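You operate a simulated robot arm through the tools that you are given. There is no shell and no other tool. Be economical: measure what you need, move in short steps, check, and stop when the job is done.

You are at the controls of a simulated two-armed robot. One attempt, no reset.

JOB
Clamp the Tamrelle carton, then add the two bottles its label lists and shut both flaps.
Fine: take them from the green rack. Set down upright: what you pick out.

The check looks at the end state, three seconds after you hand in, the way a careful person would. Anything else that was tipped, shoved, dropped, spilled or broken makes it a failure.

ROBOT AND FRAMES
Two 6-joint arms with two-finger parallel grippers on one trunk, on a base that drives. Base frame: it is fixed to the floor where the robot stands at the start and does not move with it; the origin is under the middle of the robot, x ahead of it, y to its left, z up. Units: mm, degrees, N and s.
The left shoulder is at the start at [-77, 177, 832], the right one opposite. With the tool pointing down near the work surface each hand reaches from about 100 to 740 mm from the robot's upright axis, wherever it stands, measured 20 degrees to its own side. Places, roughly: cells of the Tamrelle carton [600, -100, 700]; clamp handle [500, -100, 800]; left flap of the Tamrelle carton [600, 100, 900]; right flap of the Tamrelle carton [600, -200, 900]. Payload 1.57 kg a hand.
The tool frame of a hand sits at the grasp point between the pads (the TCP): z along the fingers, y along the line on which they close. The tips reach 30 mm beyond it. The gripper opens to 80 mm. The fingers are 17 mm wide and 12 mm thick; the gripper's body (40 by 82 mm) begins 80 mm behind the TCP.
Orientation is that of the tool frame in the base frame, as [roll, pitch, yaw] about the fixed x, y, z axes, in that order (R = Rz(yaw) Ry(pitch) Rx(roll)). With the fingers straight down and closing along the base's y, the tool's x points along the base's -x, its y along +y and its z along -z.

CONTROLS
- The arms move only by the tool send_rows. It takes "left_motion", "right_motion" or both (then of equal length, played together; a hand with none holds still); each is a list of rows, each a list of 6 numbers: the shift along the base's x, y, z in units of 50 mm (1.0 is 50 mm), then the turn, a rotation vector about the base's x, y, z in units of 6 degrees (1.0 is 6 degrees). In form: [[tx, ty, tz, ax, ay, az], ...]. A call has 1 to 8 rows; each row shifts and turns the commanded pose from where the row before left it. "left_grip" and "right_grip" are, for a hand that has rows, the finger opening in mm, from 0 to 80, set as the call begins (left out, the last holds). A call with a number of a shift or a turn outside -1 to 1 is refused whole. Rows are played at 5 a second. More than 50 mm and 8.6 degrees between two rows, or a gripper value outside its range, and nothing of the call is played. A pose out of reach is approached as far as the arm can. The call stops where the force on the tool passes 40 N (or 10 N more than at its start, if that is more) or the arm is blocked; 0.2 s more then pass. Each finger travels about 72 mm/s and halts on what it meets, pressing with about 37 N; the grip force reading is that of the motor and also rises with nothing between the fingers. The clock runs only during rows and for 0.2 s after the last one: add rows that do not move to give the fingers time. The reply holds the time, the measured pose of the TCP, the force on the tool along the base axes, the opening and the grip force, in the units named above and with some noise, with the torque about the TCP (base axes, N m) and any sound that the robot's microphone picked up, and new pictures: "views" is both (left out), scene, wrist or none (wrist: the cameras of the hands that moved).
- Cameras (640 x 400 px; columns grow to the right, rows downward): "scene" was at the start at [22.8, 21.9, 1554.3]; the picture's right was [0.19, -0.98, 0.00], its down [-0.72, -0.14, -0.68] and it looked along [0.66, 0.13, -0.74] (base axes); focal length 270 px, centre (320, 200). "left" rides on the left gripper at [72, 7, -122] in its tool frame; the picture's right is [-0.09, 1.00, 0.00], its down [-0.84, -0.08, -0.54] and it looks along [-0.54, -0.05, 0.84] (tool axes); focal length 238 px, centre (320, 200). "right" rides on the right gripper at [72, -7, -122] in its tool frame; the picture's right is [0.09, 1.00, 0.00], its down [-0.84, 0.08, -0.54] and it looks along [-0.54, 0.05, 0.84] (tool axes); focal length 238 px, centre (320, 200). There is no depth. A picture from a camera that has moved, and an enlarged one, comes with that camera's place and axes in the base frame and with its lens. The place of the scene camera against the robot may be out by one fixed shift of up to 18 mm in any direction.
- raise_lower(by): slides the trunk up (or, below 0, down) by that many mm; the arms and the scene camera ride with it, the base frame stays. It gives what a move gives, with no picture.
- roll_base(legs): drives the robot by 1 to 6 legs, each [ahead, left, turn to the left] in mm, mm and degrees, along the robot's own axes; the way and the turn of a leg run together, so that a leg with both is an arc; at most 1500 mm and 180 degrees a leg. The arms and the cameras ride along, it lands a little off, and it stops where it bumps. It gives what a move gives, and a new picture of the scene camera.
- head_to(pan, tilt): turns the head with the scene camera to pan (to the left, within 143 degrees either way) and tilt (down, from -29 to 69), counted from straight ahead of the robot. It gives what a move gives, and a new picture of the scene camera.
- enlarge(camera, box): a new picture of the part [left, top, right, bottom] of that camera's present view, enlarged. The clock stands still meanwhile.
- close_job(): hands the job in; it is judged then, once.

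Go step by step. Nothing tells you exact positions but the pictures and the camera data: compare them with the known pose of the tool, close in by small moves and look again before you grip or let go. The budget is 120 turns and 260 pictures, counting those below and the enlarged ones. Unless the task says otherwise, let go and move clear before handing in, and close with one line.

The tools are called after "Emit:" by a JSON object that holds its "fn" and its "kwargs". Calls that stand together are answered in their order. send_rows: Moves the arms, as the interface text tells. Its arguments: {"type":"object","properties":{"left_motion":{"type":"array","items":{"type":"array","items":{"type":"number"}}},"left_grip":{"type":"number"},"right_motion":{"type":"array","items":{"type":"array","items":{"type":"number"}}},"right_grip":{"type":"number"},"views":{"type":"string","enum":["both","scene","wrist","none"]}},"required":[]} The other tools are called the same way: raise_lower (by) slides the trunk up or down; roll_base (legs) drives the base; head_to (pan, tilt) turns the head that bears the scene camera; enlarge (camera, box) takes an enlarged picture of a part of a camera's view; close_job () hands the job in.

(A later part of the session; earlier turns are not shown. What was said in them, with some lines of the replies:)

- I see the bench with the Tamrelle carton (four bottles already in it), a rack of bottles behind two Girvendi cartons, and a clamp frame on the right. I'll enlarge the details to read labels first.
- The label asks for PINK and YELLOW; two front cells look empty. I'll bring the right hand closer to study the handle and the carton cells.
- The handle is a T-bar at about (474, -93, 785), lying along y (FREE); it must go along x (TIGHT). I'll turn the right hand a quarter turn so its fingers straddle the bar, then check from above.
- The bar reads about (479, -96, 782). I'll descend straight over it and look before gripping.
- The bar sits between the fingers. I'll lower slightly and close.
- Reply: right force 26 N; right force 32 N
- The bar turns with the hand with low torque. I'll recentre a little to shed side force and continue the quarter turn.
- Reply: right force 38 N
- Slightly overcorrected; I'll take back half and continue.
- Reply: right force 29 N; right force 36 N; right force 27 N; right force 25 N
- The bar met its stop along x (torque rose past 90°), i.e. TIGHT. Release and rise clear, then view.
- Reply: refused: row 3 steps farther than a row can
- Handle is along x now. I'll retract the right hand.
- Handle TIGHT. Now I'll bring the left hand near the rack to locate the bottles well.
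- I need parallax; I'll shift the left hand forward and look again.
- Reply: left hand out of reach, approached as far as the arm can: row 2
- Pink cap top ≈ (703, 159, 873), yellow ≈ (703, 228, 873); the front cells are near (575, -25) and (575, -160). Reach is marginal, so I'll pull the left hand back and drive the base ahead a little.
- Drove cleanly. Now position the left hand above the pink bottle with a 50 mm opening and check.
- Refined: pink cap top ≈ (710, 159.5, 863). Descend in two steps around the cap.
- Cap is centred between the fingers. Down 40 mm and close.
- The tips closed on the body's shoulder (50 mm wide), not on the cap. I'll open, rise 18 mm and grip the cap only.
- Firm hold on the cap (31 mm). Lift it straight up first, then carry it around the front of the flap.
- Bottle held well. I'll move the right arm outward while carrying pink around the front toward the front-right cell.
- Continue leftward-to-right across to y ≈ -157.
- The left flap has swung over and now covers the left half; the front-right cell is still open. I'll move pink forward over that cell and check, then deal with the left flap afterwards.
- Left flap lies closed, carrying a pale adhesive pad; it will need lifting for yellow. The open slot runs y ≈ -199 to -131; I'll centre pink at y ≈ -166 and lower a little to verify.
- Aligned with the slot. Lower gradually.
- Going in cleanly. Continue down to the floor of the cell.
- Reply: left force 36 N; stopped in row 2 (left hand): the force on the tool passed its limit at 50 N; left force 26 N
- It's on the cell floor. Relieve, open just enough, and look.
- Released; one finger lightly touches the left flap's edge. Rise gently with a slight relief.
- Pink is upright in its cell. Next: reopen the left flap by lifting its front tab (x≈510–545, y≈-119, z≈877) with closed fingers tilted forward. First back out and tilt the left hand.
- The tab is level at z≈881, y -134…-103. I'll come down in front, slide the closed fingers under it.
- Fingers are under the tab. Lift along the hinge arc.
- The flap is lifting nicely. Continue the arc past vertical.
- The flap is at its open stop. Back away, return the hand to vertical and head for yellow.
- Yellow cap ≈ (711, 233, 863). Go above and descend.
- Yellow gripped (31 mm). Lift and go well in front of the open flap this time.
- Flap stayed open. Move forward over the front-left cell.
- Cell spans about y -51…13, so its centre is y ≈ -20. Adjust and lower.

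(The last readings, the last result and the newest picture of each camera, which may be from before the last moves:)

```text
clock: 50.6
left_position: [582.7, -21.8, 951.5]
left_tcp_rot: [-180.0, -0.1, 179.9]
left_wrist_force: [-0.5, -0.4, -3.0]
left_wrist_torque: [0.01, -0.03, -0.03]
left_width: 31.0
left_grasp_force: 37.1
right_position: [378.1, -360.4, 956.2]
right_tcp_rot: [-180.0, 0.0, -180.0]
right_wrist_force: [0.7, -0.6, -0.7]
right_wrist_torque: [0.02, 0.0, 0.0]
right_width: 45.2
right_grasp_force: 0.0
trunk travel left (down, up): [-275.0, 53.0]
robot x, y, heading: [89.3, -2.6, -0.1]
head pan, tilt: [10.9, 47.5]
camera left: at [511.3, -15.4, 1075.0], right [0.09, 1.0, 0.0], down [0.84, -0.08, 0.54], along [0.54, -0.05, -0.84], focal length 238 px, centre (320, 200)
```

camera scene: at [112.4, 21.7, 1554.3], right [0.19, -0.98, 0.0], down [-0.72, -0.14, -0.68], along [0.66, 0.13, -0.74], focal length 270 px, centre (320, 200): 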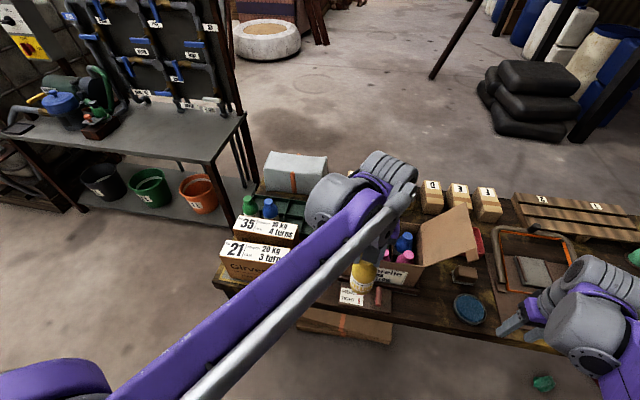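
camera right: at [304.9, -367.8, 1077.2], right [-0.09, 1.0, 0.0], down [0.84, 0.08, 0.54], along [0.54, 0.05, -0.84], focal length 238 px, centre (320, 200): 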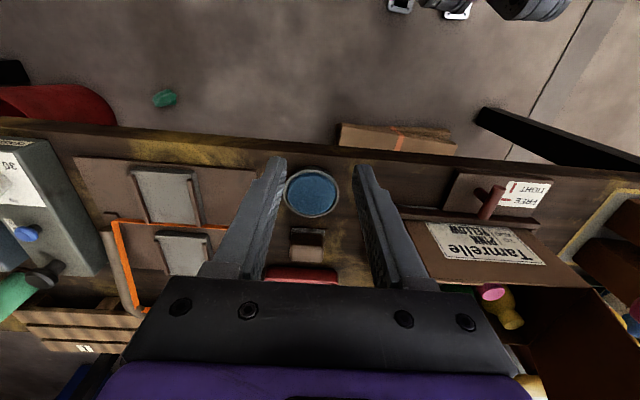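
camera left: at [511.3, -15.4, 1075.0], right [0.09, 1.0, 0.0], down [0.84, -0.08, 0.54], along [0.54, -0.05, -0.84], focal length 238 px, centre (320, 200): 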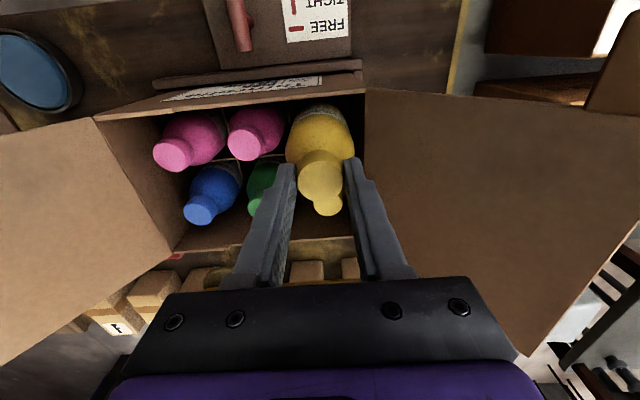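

Going in well. Continue down.

Emit:
{"fn": "send_rows", "kwargs": {"left_motion": [[0, 0, -0.4, 0, 0, 0], [0, 0, -0.4, 0, 0, 0], [0, 0, -0.4, 0, 0, 0], [0, 0, -0.2, 0, 0, 0]], "views": "wrist"}}

Emit:
{"fn": "send_rows", "kwargs": {"left_motion": [[0, 0, -0.1, 0, 0, 0], [0, 0, -0.06, 0, 0, 0]], "views": "none"}}

```text
clock: 51.6
left_position: [580.8, -20.5, 881.9]
left_tcp_rot: [-180.0, 0.0, -179.9]
left_wrist_force: [-0.3, 0.4, -2.3]
left_wrist_torque: [-0.01, -0.01, 0.02]
left_width: 30.8
left_grasp_force: 36.9
right_position: [378.2, -359.6, 956.8]
right_tcp_rot: [-180.0, -0.1, -180.0]
right_wrist_force: [0.0, -0.5, -0.8]
right_wrist_torque: [0.03, -0.03, 0.02]
right_width: 45.1
right_grasp_force: 0.1
trunk travel left (down, up): [-275.0, 53.0]
robot x, y, heading: [87.9, -1.1, -0.0]
head pan, tilt: [10.9, 47.5]
camera left: at [510.3, -15.3, 1005.2], right [0.09, 1.0, 0.0], down [0.84, -0.08, 0.54], along [0.54, -0.05, -0.84], focal length 238 px, centre (320, 200)
```

left: 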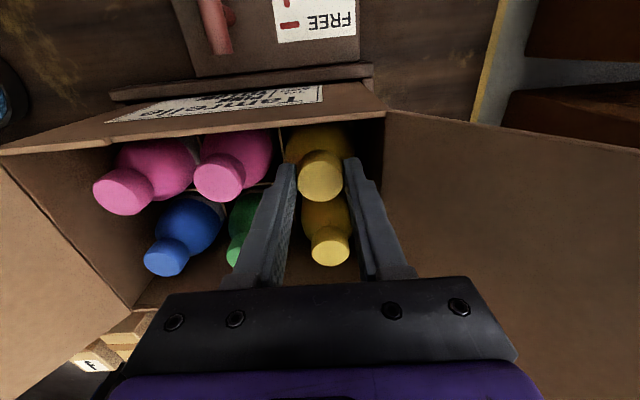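

```text
clock: 52.2
left_position: [580.2, -21.3, 876.1]
left_tcp_rot: [179.9, 0.1, -180.0]
left_wrist_force: [2.1, -1.7, 13.3]
left_wrist_torque: [0.17, -0.22, -0.03]
left_width: 31.0
left_grasp_force: 37.3
right_position: [376.6, -359.8, 957.0]
right_tcp_rot: [-180.0, 0.1, -180.0]
right_wrist_force: [0.1, 0.4, 0.2]
right_wrist_torque: [-0.01, 0.02, 0.0]
right_width: 45.1
right_grasp_force: 0.1
trunk travel left (down, up): [-275.0, 53.0]
robot x, y, heading: [89.9, 0.0, 0.2]
head pan, tilt: [10.9, 47.5]
```

On the floor of the cell. Release and rise.

Emit:
{"fn": "send_rows", "kwargs": {"left_motion": [[0, 0, 0, 0, 0, 0], [0, 0, 0, 0, 0, 0]], "left_grip": 38, "views": "none"}}

Emit:
{"fn": "send_rows", "kwargs": {"left_motion": [[0, 0, 0.3, 0, 0, 0], [0, 0, 0.4, 0, 0, 0], [0, 0, 0.5, 0, 0, 0], [0, 0, 0.7, 0, 0, 0]], "views": "wrist"}}

```text
clock: 52.8
left_position: [581.6, -21.7, 875.1]
left_tcp_rot: [179.9, 0.0, 180.0]
left_wrist_force: [-0.1, -0.6, 0.2]
left_wrist_torque: [0.01, -0.02, -0.02]
left_width: 37.9
left_grasp_force: 0.0
right_position: [378.4, -360.0, 955.9]
right_tcp_rot: [-180.0, 0.0, -179.9]
right_wrist_force: [0.6, -0.1, -0.4]
right_wrist_torque: [0.0, -0.01, 0.0]
right_width: 45.1
right_grasp_force: 0.0
trunk travel left (down, up): [-275.0, 53.0]
robot x, y, heading: [90.1, -0.3, -0.1]
head pan, tilt: [10.9, 47.5]
```

```text
clock: 53.8
left_position: [582.4, -20.7, 971.6]
left_tcp_rot: [180.0, 0.0, -180.0]
left_wrist_force: [0.1, 0.4, -0.3]
left_wrist_torque: [0.0, 0.01, 0.01]
left_width: 38.2
left_grasp_force: 0.1
right_position: [377.3, -360.6, 956.4]
right_tcp_rot: [-180.0, -0.1, 180.0]
right_wrist_force: [0.1, -0.3, -0.6]
right_wrist_torque: [0.01, 0.03, 0.02]
right_width: 44.9
right_grasp_force: 0.0
trunk travel left (down, up): [-275.0, 53.0]
robot x, y, heading: [87.0, -2.4, -0.1]
head pan, tilt: [10.9, 47.5]
camera left: at [510.8, -15.3, 1094.3], right [0.09, 1.0, 0.0], down [0.84, -0.08, 0.54], along [0.54, -0.05, -0.84], focal length 238 px, centre (320, 200)
```

left: 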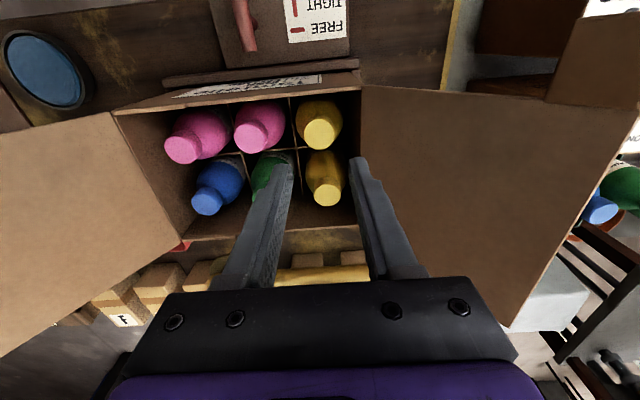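

All six bottles stand upright in their cells. Now close the left flap: go up over it, drop outside, and sweep it shut.

Emit:
{"fn": "send_rows", "kwargs": {"left_motion": [[0, 0, 0.95, 0, 0, 0], [0, 0, 0.95, 0, 0, 0], [0, 0.9, 0.2, 0, 0, 0], [0, 0.95, 0, 0, 0, 0], [0, 0.95, 0, 0, 0, 0], [0, 0.95, 0, 0, 0, 0], [0.1, 0.3, 0, 0, 0, 0]], "left_grip": 0, "views": "both"}}

```text
clock: 55.4
left_position: [587.9, 181.7, 1075.2]
left_tcp_rot: [179.9, 0.1, 180.0]
left_wrist_force: [-0.4, -0.3, 0.7]
left_wrist_torque: [0.0, 0.0, 0.03]
left_width: 0.3
left_grasp_force: 20.7
right_position: [377.8, -360.7, 956.8]
right_tcp_rot: [-180.0, 0.0, -179.9]
right_wrist_force: [-0.1, 0.6, -0.4]
right_wrist_torque: [0.04, 0.01, 0.01]
right_width: 44.9
right_grasp_force: 0.1
trunk travel left (down, up): [-275.0, 53.0]
robot x, y, heading: [91.0, -2.2, -0.1]
head pan, tilt: [10.9, 47.5]
camera scene: at [112.4, 21.6, 1554.3], right [0.19, -0.98, 0.0], down [-0.72, -0.14, -0.68], along [0.66, 0.13, -0.74], focal length 270 px, centre (320, 200)
camera left: at [516.7, 187.2, 1198.6], right [0.09, 1.0, 0.0], down [0.84, -0.08, 0.54], along [0.54, -0.05, -0.84], focal length 238 px, centre (320, 200)
```

scene: 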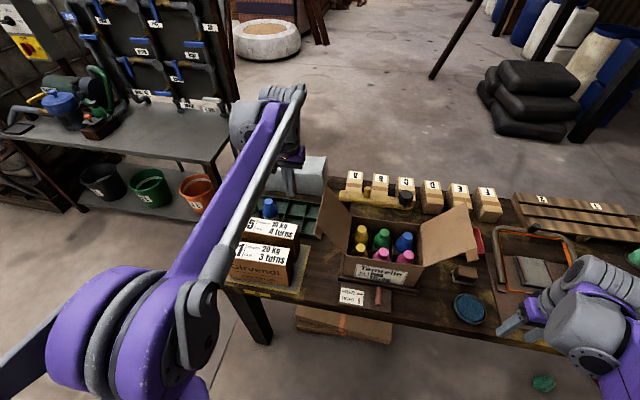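
left: 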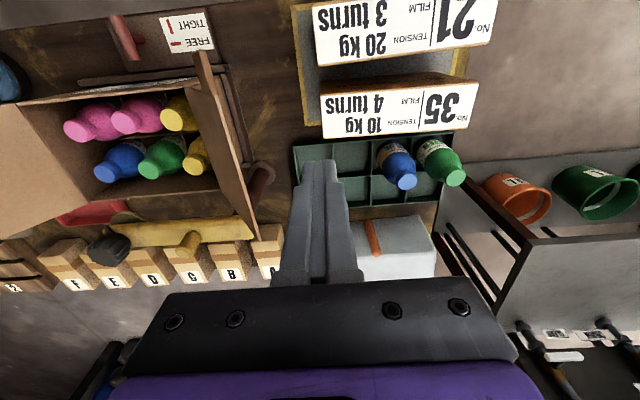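

Lower outside the flap, then sweep toward the carton.

Emit:
{"fn": "send_rows", "kwargs": {"left_motion": [[0, 0, -0.75, 0, 0, 0], [0, 0, -0.75, 0, 0, 0], [0, 0, -0.7, 0, 0, 0], [0, -0.6, 0, 0, 0, 0], [0, -0.6, 0, 0, 0, 0]], "views": "wrist"}}

Emit:
{"fn": "send_rows", "kwargs": {"left_motion": [[0, -0.6, 0, 0, 0, 0], [0, -0.6, 0, 0, 0, 0], [0, -0.6, 0, 0, 0, 0]], "views": "both"}}

```text
clock: 56.6
left_position: [585.5, 120.4, 964.5]
left_tcp_rot: [180.0, 0.0, -179.9]
left_wrist_force: [0.1, 0.0, 0.7]
left_wrist_torque: [0.01, -0.01, 0.01]
left_width: 0.1
left_grasp_force: 21.0
right_position: [377.8, -360.4, 955.5]
right_tcp_rot: [-180.0, -0.1, -180.0]
right_wrist_force: [-0.3, 0.0, -0.3]
right_wrist_torque: [0.01, 0.0, 0.0]
right_width: 45.0
right_grasp_force: 0.1
trunk travel left (down, up): [-275.0, 53.0]
robot x, y, heading: [85.1, -0.7, -0.0]
head pan, tilt: [10.9, 47.5]
camera left: at [515.5, 126.4, 1088.3], right [0.09, 1.0, 0.0], down [0.84, -0.08, 0.54], along [0.54, -0.05, -0.84], focal length 238 px, centre (320, 200)
```

left: 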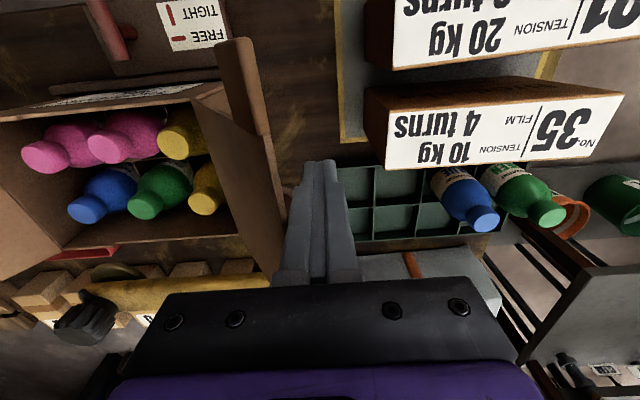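

```text
clock: 57.4
left_position: [585.7, 29.6, 966.1]
left_tcp_rot: [180.0, 0.0, -180.0]
left_wrist_force: [0.1, -0.9, 0.1]
left_wrist_torque: [0.02, 0.01, 0.0]
left_width: 0.4
left_grasp_force: 21.4
right_position: [377.7, -361.1, 956.3]
right_tcp_rot: [-180.0, 0.0, 179.9]
right_wrist_force: [0.0, -0.1, 0.2]
right_wrist_torque: [0.01, -0.03, 0.02]
right_width: 45.2
right_grasp_force: 0.1
trunk travel left (down, up): [-275.0, 53.0]
robot x, y, heading: [90.5, -3.3, -0.0]
head pan, tilt: [10.9, 47.5]
camera scene: at [112.2, 21.1, 1554.3], right [0.19, -0.98, 0.0], down [-0.72, -0.14, -0.68], along [0.66, 0.13, -0.74], focal length 270 px, centre (320, 200)
camera left: at [515.4, 35.7, 1087.9], right [0.09, 1.0, 0.0], down [0.84, -0.08, 0.54], along [0.54, -0.05, -0.84], focal length 238 px, centre (320, 200)
```

scene: 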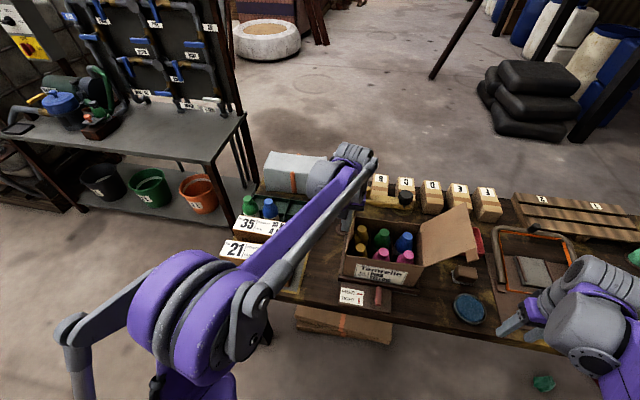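
left: 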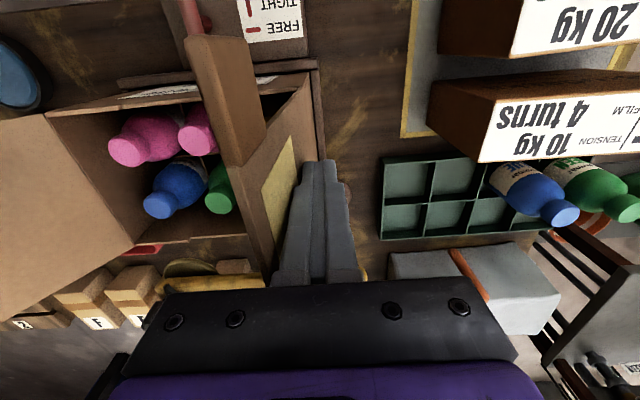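

The flap is near vertical. Continue the sweep inward.

Emit:
{"fn": "send_rows", "kwargs": {"left_motion": [[0, -0.6, 0, 0, 0, 0], [0, -0.6, 0, 0, 0, 0], [0, -0.3, 0, 0, 0, 0]], "views": "wrist"}}

```text
clock: 58.2
left_position: [586.2, -43.5, 965.5]
left_tcp_rot: [179.9, 0.0, 179.9]
left_wrist_force: [-0.4, -0.7, 0.6]
left_wrist_torque: [0.01, -0.04, -0.04]
left_width: 0.1
left_grasp_force: 21.4
right_position: [378.1, -361.1, 957.3]
right_tcp_rot: [-179.9, 0.1, 180.0]
right_wrist_force: [0.4, 0.8, 0.8]
right_wrist_torque: [-0.04, -0.01, 0.01]
right_width: 44.6
right_grasp_force: 0.1
trunk travel left (down, up): [-275.0, 53.0]
robot x, y, heading: [91.1, -0.2, 0.0]
head pan, tilt: [10.9, 47.5]
camera left: at [515.9, -38.2, 1088.2], right [0.09, 1.0, 0.0], down [0.84, -0.08, 0.54], along [0.54, -0.05, -0.84], focal length 238 px, centre (320, 200)
```

left: 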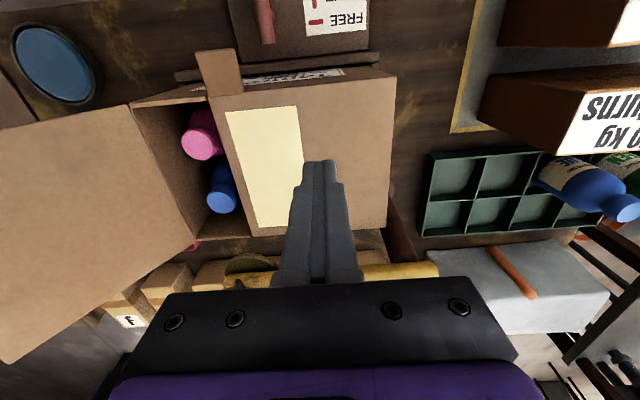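

The left flap is lying shut. Now clear the left hand away and bring the right hand outside the right flap.

Emit:
{"fn": "send_rows", "kwargs": {"left_motion": [[0, 0, 0.8, 0, 0, 0], [0, 0.3, 0.8, 0, 0, 0], [-0.7, 0.6, 0, 0, 0, 0], [-0.9, 0.4, 0, 0, 0, 0], [-0.9, 0.4, 0, 0, 0, 0], [-0.9, 0.4, 0, 0, 0, 0], [-0.6, 0.6, 0, 0, 0, 0]], "right_motion": [[0, -0.2, 0.2, 0, 0, 0], [0, 0, 0, 0, 0, 0], [0.8, 0, 0, 0, 0, 0], [0.9, 0, 0, 0, 0, 0], [0.9, 0, 0, 0, 0, 0], [0.9, 0, 0, 0, 0, 0], [0.7, 0, 0, 0, 0, 0]], "right_grip": 0, "views": "both"}}

```text
clock: 59.8
left_position: [386.9, 91.9, 1043.8]
left_tcp_rot: [-179.9, 0.0, 180.0]
left_wrist_force: [0.3, -0.7, -0.5]
left_wrist_torque: [0.01, 0.04, 0.0]
left_width: 0.0
left_grasp_force: 20.8
right_position: [587.3, -370.7, 967.0]
right_tcp_rot: [-180.0, 0.1, -180.0]
right_wrist_force: [0.5, -1.0, 0.2]
right_wrist_torque: [-0.03, 0.0, 0.0]
right_width: 0.1
right_grasp_force: 21.3
trunk travel left (down, up): [-275.0, 53.0]
robot x, y, heading: [92.4, -0.2, 0.1]
head pan, tilt: [10.9, 47.5]
camera scene: at [112.0, 22.4, 1554.3], right [0.19, -0.98, 0.0], down [-0.72, -0.14, -0.68], along [0.66, 0.13, -0.74], focal length 270 px, centre (320, 200)
camera right: at [513.8, -377.0, 1088.2], right [-0.09, 1.0, 0.0], down [0.84, 0.08, 0.54], along [0.54, 0.05, -0.84], focal length 238 px, centre (320, 200)
camera left: at [316.3, 97.8, 1167.2], right [0.09, 1.0, 0.0], down [0.84, -0.08, 0.54], along [0.54, -0.05, -0.84], focal length 238 px, centre (320, 200)
```

scene: 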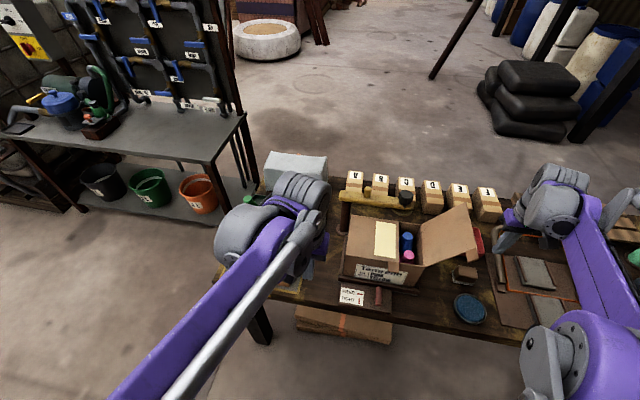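
right: 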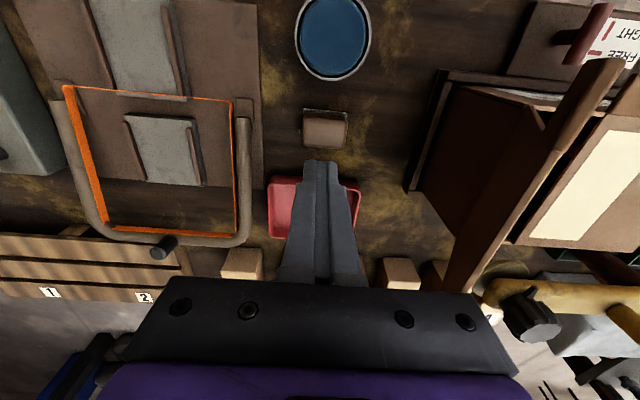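
left: 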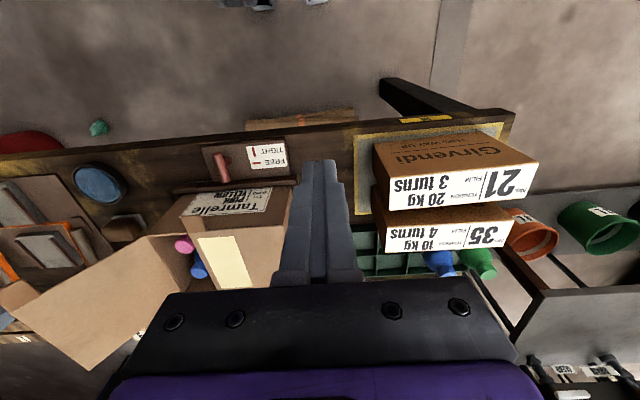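

Sweep the right flap inward with the right hand.

Emit:
{"fn": "send_rows", "kwargs": {"right_motion": [[0, 0.6, 0, 0, 0, 0], [0, 0.6, 0, 0, 0, 0], [0, 0.6, 0, 0, 0, 0], [0, 0.6, 0, 0, 0, 0], [0, 0.6, 0, 0, 0, 0]], "views": "both"}}

```text
clock: 61.0
left_position: [386.3, 93.0, 1044.5]
left_tcp_rot: [-179.9, 0.0, 179.9]
left_wrist_force: [0.3, 0.0, -1.3]
left_wrist_torque: [-0.01, 0.01, -0.04]
left_width: 0.1
left_grasp_force: 21.3
right_position: [588.4, -220.1, 967.4]
right_tcp_rot: [180.0, 0.0, 180.0]
right_wrist_force: [0.1, 0.6, 0.5]
right_wrist_torque: [0.0, -0.03, 0.02]
right_width: 0.0
right_grasp_force: 21.3
trunk travel left (down, up): [-275.0, 53.0]
robot x, y, heading: [86.8, 0.4, 0.0]
head pan, tilt: [10.9, 47.5]
camera scene: at [112.1, 22.5, 1554.3], right [0.19, -0.98, 0.0], down [-0.72, -0.14, -0.68], along [0.66, 0.13, -0.74], focal length 270 px, centre (320, 200)
camera right: at [514.5, -226.0, 1087.4], right [-0.09, 1.0, 0.0], down [0.84, 0.08, 0.54], along [0.54, 0.05, -0.84], focal length 238 px, centre (320, 200)
```

scene: 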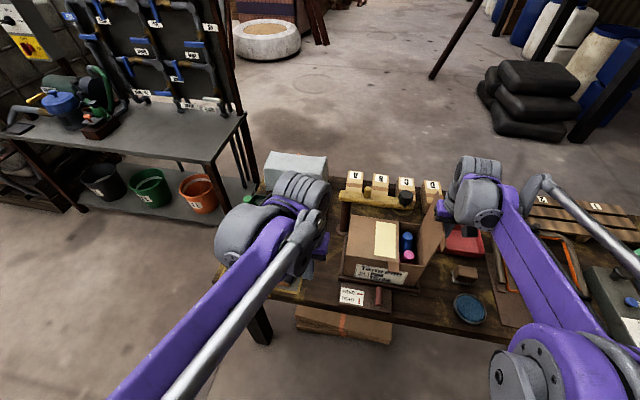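
right: 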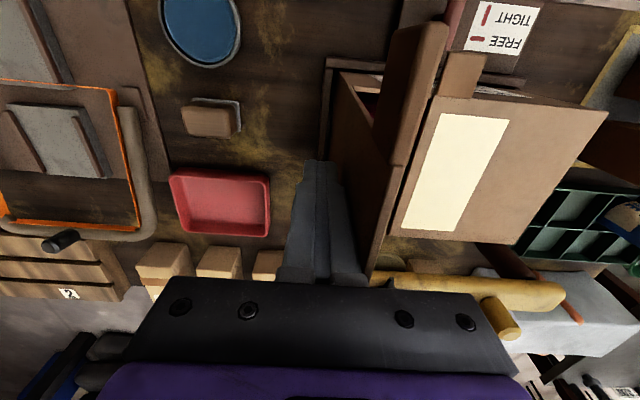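

Emit:
{"fn": "send_rows", "kwargs": {"right_motion": [[0, 0.6, 0, 0, 0, 0], [0, 0.6, 0, 0, 0, 0], [0, 0.4, 0, 0, 0, 0], [0, 0, 0, 0, 0, 0]], "views": "both"}}

```text
clock: 62.0
left_position: [387.8, 91.2, 1044.0]
left_tcp_rot: [179.9, 0.0, -180.0]
left_wrist_force: [-0.2, 0.6, 0.9]
left_wrist_torque: [-0.03, 0.0, 0.02]
left_width: 0.0
left_grasp_force: 21.7
right_position: [588.1, -139.9, 966.2]
right_tcp_rot: [-179.9, 0.0, -180.0]
right_wrist_force: [0.0, -0.5, 0.1]
right_wrist_torque: [0.02, 0.03, 0.03]
right_width: 0.1
right_grasp_force: 21.1
trunk travel left (down, up): [-275.0, 53.0]
robot x, y, heading: [90.4, -2.0, -0.2]
head pan, tilt: [10.9, 47.5]
camera scene: at [112.0, 21.7, 1554.3], right [0.19, -0.98, 0.0], down [-0.72, -0.14, -0.68], along [0.66, 0.13, -0.74], focal length 270 px, centre (320, 200)
camera right: at [514.8, -146.2, 1087.6], right [-0.09, 1.0, 0.0], down [0.84, 0.08, 0.54], along [0.54, 0.05, -0.84], focal length 238 px, centre (320, 200)
```

scene: 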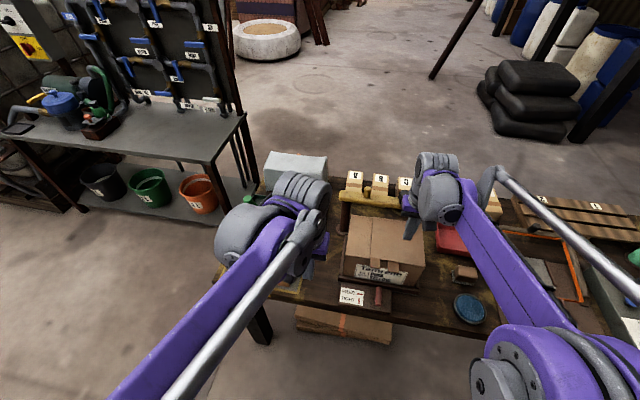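
right: 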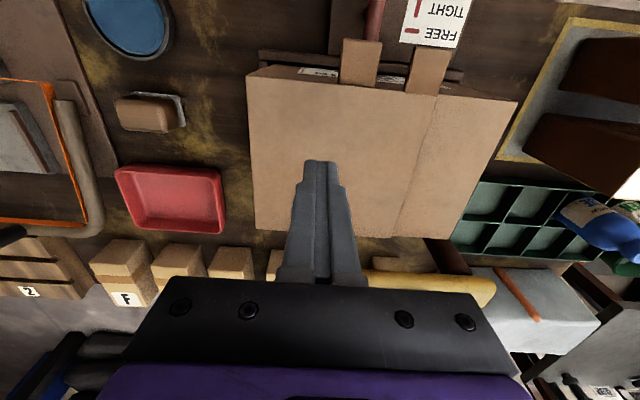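

Both flaps lie shut, right over left. I'll give a gentle press over the pale strip so the overlap seats.

Emit:
{"fn": "send_rows", "kwargs": {"right_motion": [[0, 0.4, 0, 0, 0, 0], [0, 0.4, -0.4, 0, 0, 0], [0, 0, -0.4, 0, 0, 0], [0, 0, -0.1, 0, 0, 0]], "views": "none"}}

Emit:
{"fn": "send_rows", "kwargs": {"right_motion": [[0, 0, -0.06, 0, 0, 0], [0, 0, -0.06, 0, 0, 0], [0, 0, -0.06, 0, 0, 0]], "views": "wrist"}}

```text
clock: 63.0
left_position: [387.2, 91.7, 1044.5]
left_tcp_rot: [-180.0, 0.0, 180.0]
left_wrist_force: [0.0, 0.2, -0.8]
left_wrist_torque: [-0.04, -0.01, 0.0]
left_width: 0.3
left_grasp_force: 21.6
right_position: [588.2, -99.7, 921.1]
right_tcp_rot: [180.0, 0.0, 180.0]
right_wrist_force: [-0.9, -0.9, -0.8]
right_wrist_torque: [-0.01, -0.01, 0.03]
right_width: 0.0
right_grasp_force: 21.1
trunk travel left (down, up): [-275.0, 53.0]
robot x, y, heading: [90.0, -0.8, 0.1]
head pan, tilt: [10.9, 47.5]
```

```text
clock: 63.8
left_position: [386.0, 90.9, 1044.7]
left_tcp_rot: [180.0, 0.1, 180.0]
left_wrist_force: [0.5, 0.5, -0.6]
left_wrist_torque: [0.03, 0.0, 0.0]
left_width: 0.1
left_grasp_force: 20.6
right_position: [587.7, -101.0, 914.9]
right_tcp_rot: [-180.0, 0.2, 179.9]
right_wrist_force: [5.8, -0.3, 34.4]
right_wrist_torque: [-0.06, -0.12, 0.04]
right_width: 0.1
right_grasp_force: 21.6
trunk travel left (down, up): [-275.0, 53.0]
robot x, y, heading: [87.3, -0.9, 0.2]
head pan, tilt: [10.9, 47.5]
camera right: at [513.4, -106.6, 1036.0], right [-0.09, 1.0, 0.0], down [0.83, 0.08, 0.55], along [0.54, 0.05, -0.84], focal length 238 px, centre (320, 200)
```

right: 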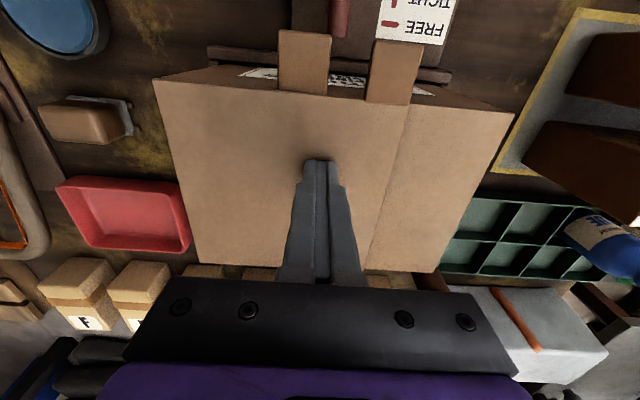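

Pressed at about 34 N. Now rise and withdraw both hands, then inspect everything.

Emit:
{"fn": "send_rows", "kwargs": {"right_motion": [[0, 0, 0.3, 0, 0, 0], [0, 0, 0.8, 0, 0, 0], [0, -0.2, 0.8, 0, 0, 0], [-0.7, -0.6, 0.2, 0, 0, 0], [-0.8, -0.6, 0, 0, 0, 0], [-0.8, -0.6, 0, 0, 0, 0], [-0.8, -0.6, 0, 0, 0, 0], [-0.6, -0.8, 0, 0, 0, 0]], "left_motion": [[0, 0, 0, 0, 0, 0], [0, 0.4, 0, 0, 0, 0], [0, 0.6, 0, 0, 0, 0], [0, 0.6, 0, 0, 0, 0], [0, 0.6, 0, 0, 0, 0], [0, 0.6, 0, 0, 0, 0], [0, 0.6, 0, 0, 0, 0], [0, 0, 0, 0, 0, 0]], "views": "both"}}

Emit:
{"fn": "enlarge", "kwargs": {"camera": "scene", "box": [320, 170, 480, 310]}}

Emit:
{"fn": "enlarge", "kwargs": {"camera": "scene", "box": [200, 140, 360, 300]}}

```text
clock: 65.6
left_position: [386.3, 260.7, 1045.3]
left_tcp_rot: [180.0, 0.1, 179.9]
left_wrist_force: [-0.5, -0.5, 0.7]
left_wrist_torque: [-0.01, 0.0, 0.02]
left_width: 0.0
left_grasp_force: 21.0
right_position: [402.0, -270.7, 1016.0]
right_tcp_rot: [179.9, 0.0, -180.0]
right_wrist_force: [0.9, -0.4, 0.6]
right_wrist_torque: [0.02, 0.0, -0.04]
right_width: 0.0
right_grasp_force: 21.3
trunk travel left (down, up): [-275.0, 53.0]
robot x, y, heading: [86.0, 0.5, 0.0]
head pan, tilt: [10.9, 47.5]
camera scene: at [111.3, 21.1, 1554.3], right [0.19, -0.98, 0.0], down [-0.72, -0.14, -0.68], along [0.66, 0.13, -0.74], focal length 270 px, centre (320, 200)
camera right: at [328.0, -277.2, 1137.8], right [-0.09, 1.0, 0.0], down [0.84, 0.08, 0.54], along [0.54, 0.05, -0.84], focal length 238 px, centre (320, 200)
camera left: at [315.6, 266.6, 1168.1], right [0.09, 1.0, 0.0], down [0.84, -0.08, 0.54], along [0.54, -0.05, -0.84], focal length 238 px, centre (320, 200)
```

scene: 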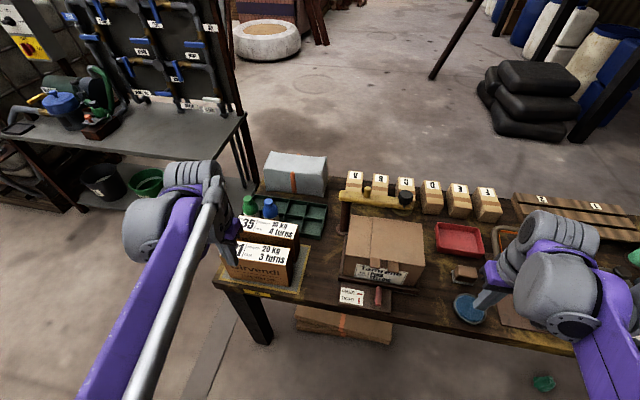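
right: 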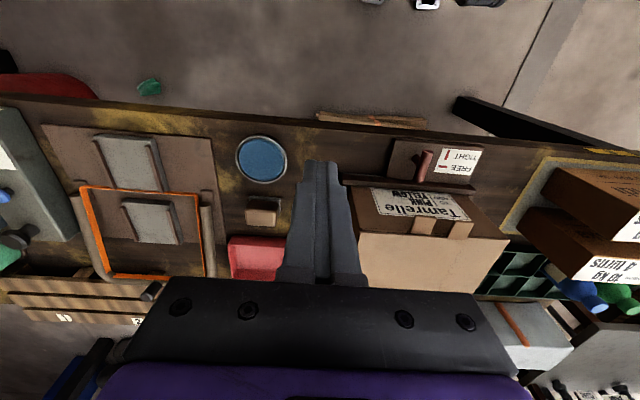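
left: 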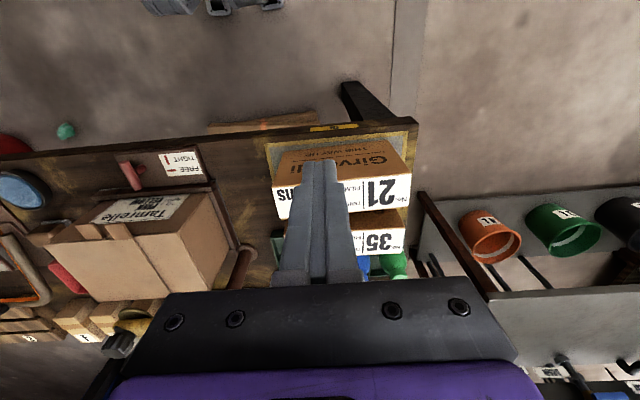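

```text
2.86 times, centred on (400, 240) of scene
camera zoom: at [111.3, 21.1, 1554.3], right [0.19, -0.98, 0.0], down [-0.72, -0.14, -0.68], along [0.66, 0.13, -0.74], focal length 771 px, centre (91, 86)
```

zoom: 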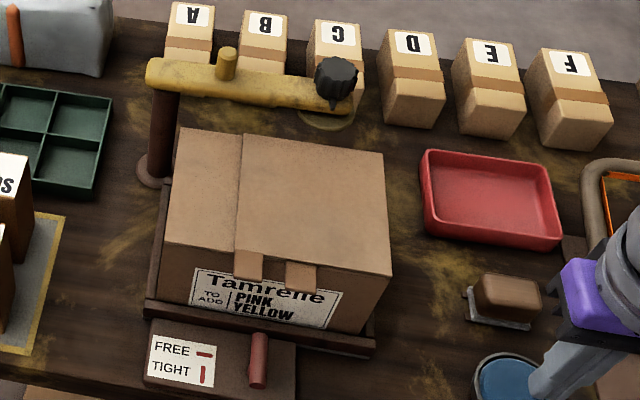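

```text
2.50 times, centred on (280, 220) of scene
camera zoom: at [111.3, 21.1, 1554.3], right [0.19, -0.98, 0.0], down [-0.72, -0.14, -0.68], along [0.66, 0.13, -0.74], focal length 674 px, centre (420, 150)
```

zoom: 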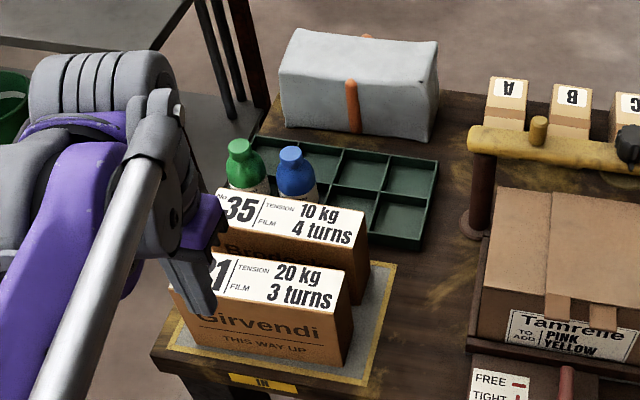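

The carton is clamped (handle at TIGHT) with both flaps shut. The pink and yellow bottles are inside, the other items look undisturbed, and both hands are clear, so I'm handing in.

Emit:
{"fn": "close_job", "kwargs": {}}

```text
The job is handed in.
```

The Tamrelle carton is clamped and holds the pink and yellow bottles from the green rack, both upright, with both flaps shut. On the way in, the left flap got knocked over, so I lifted it open again before adding the yellow bottle.
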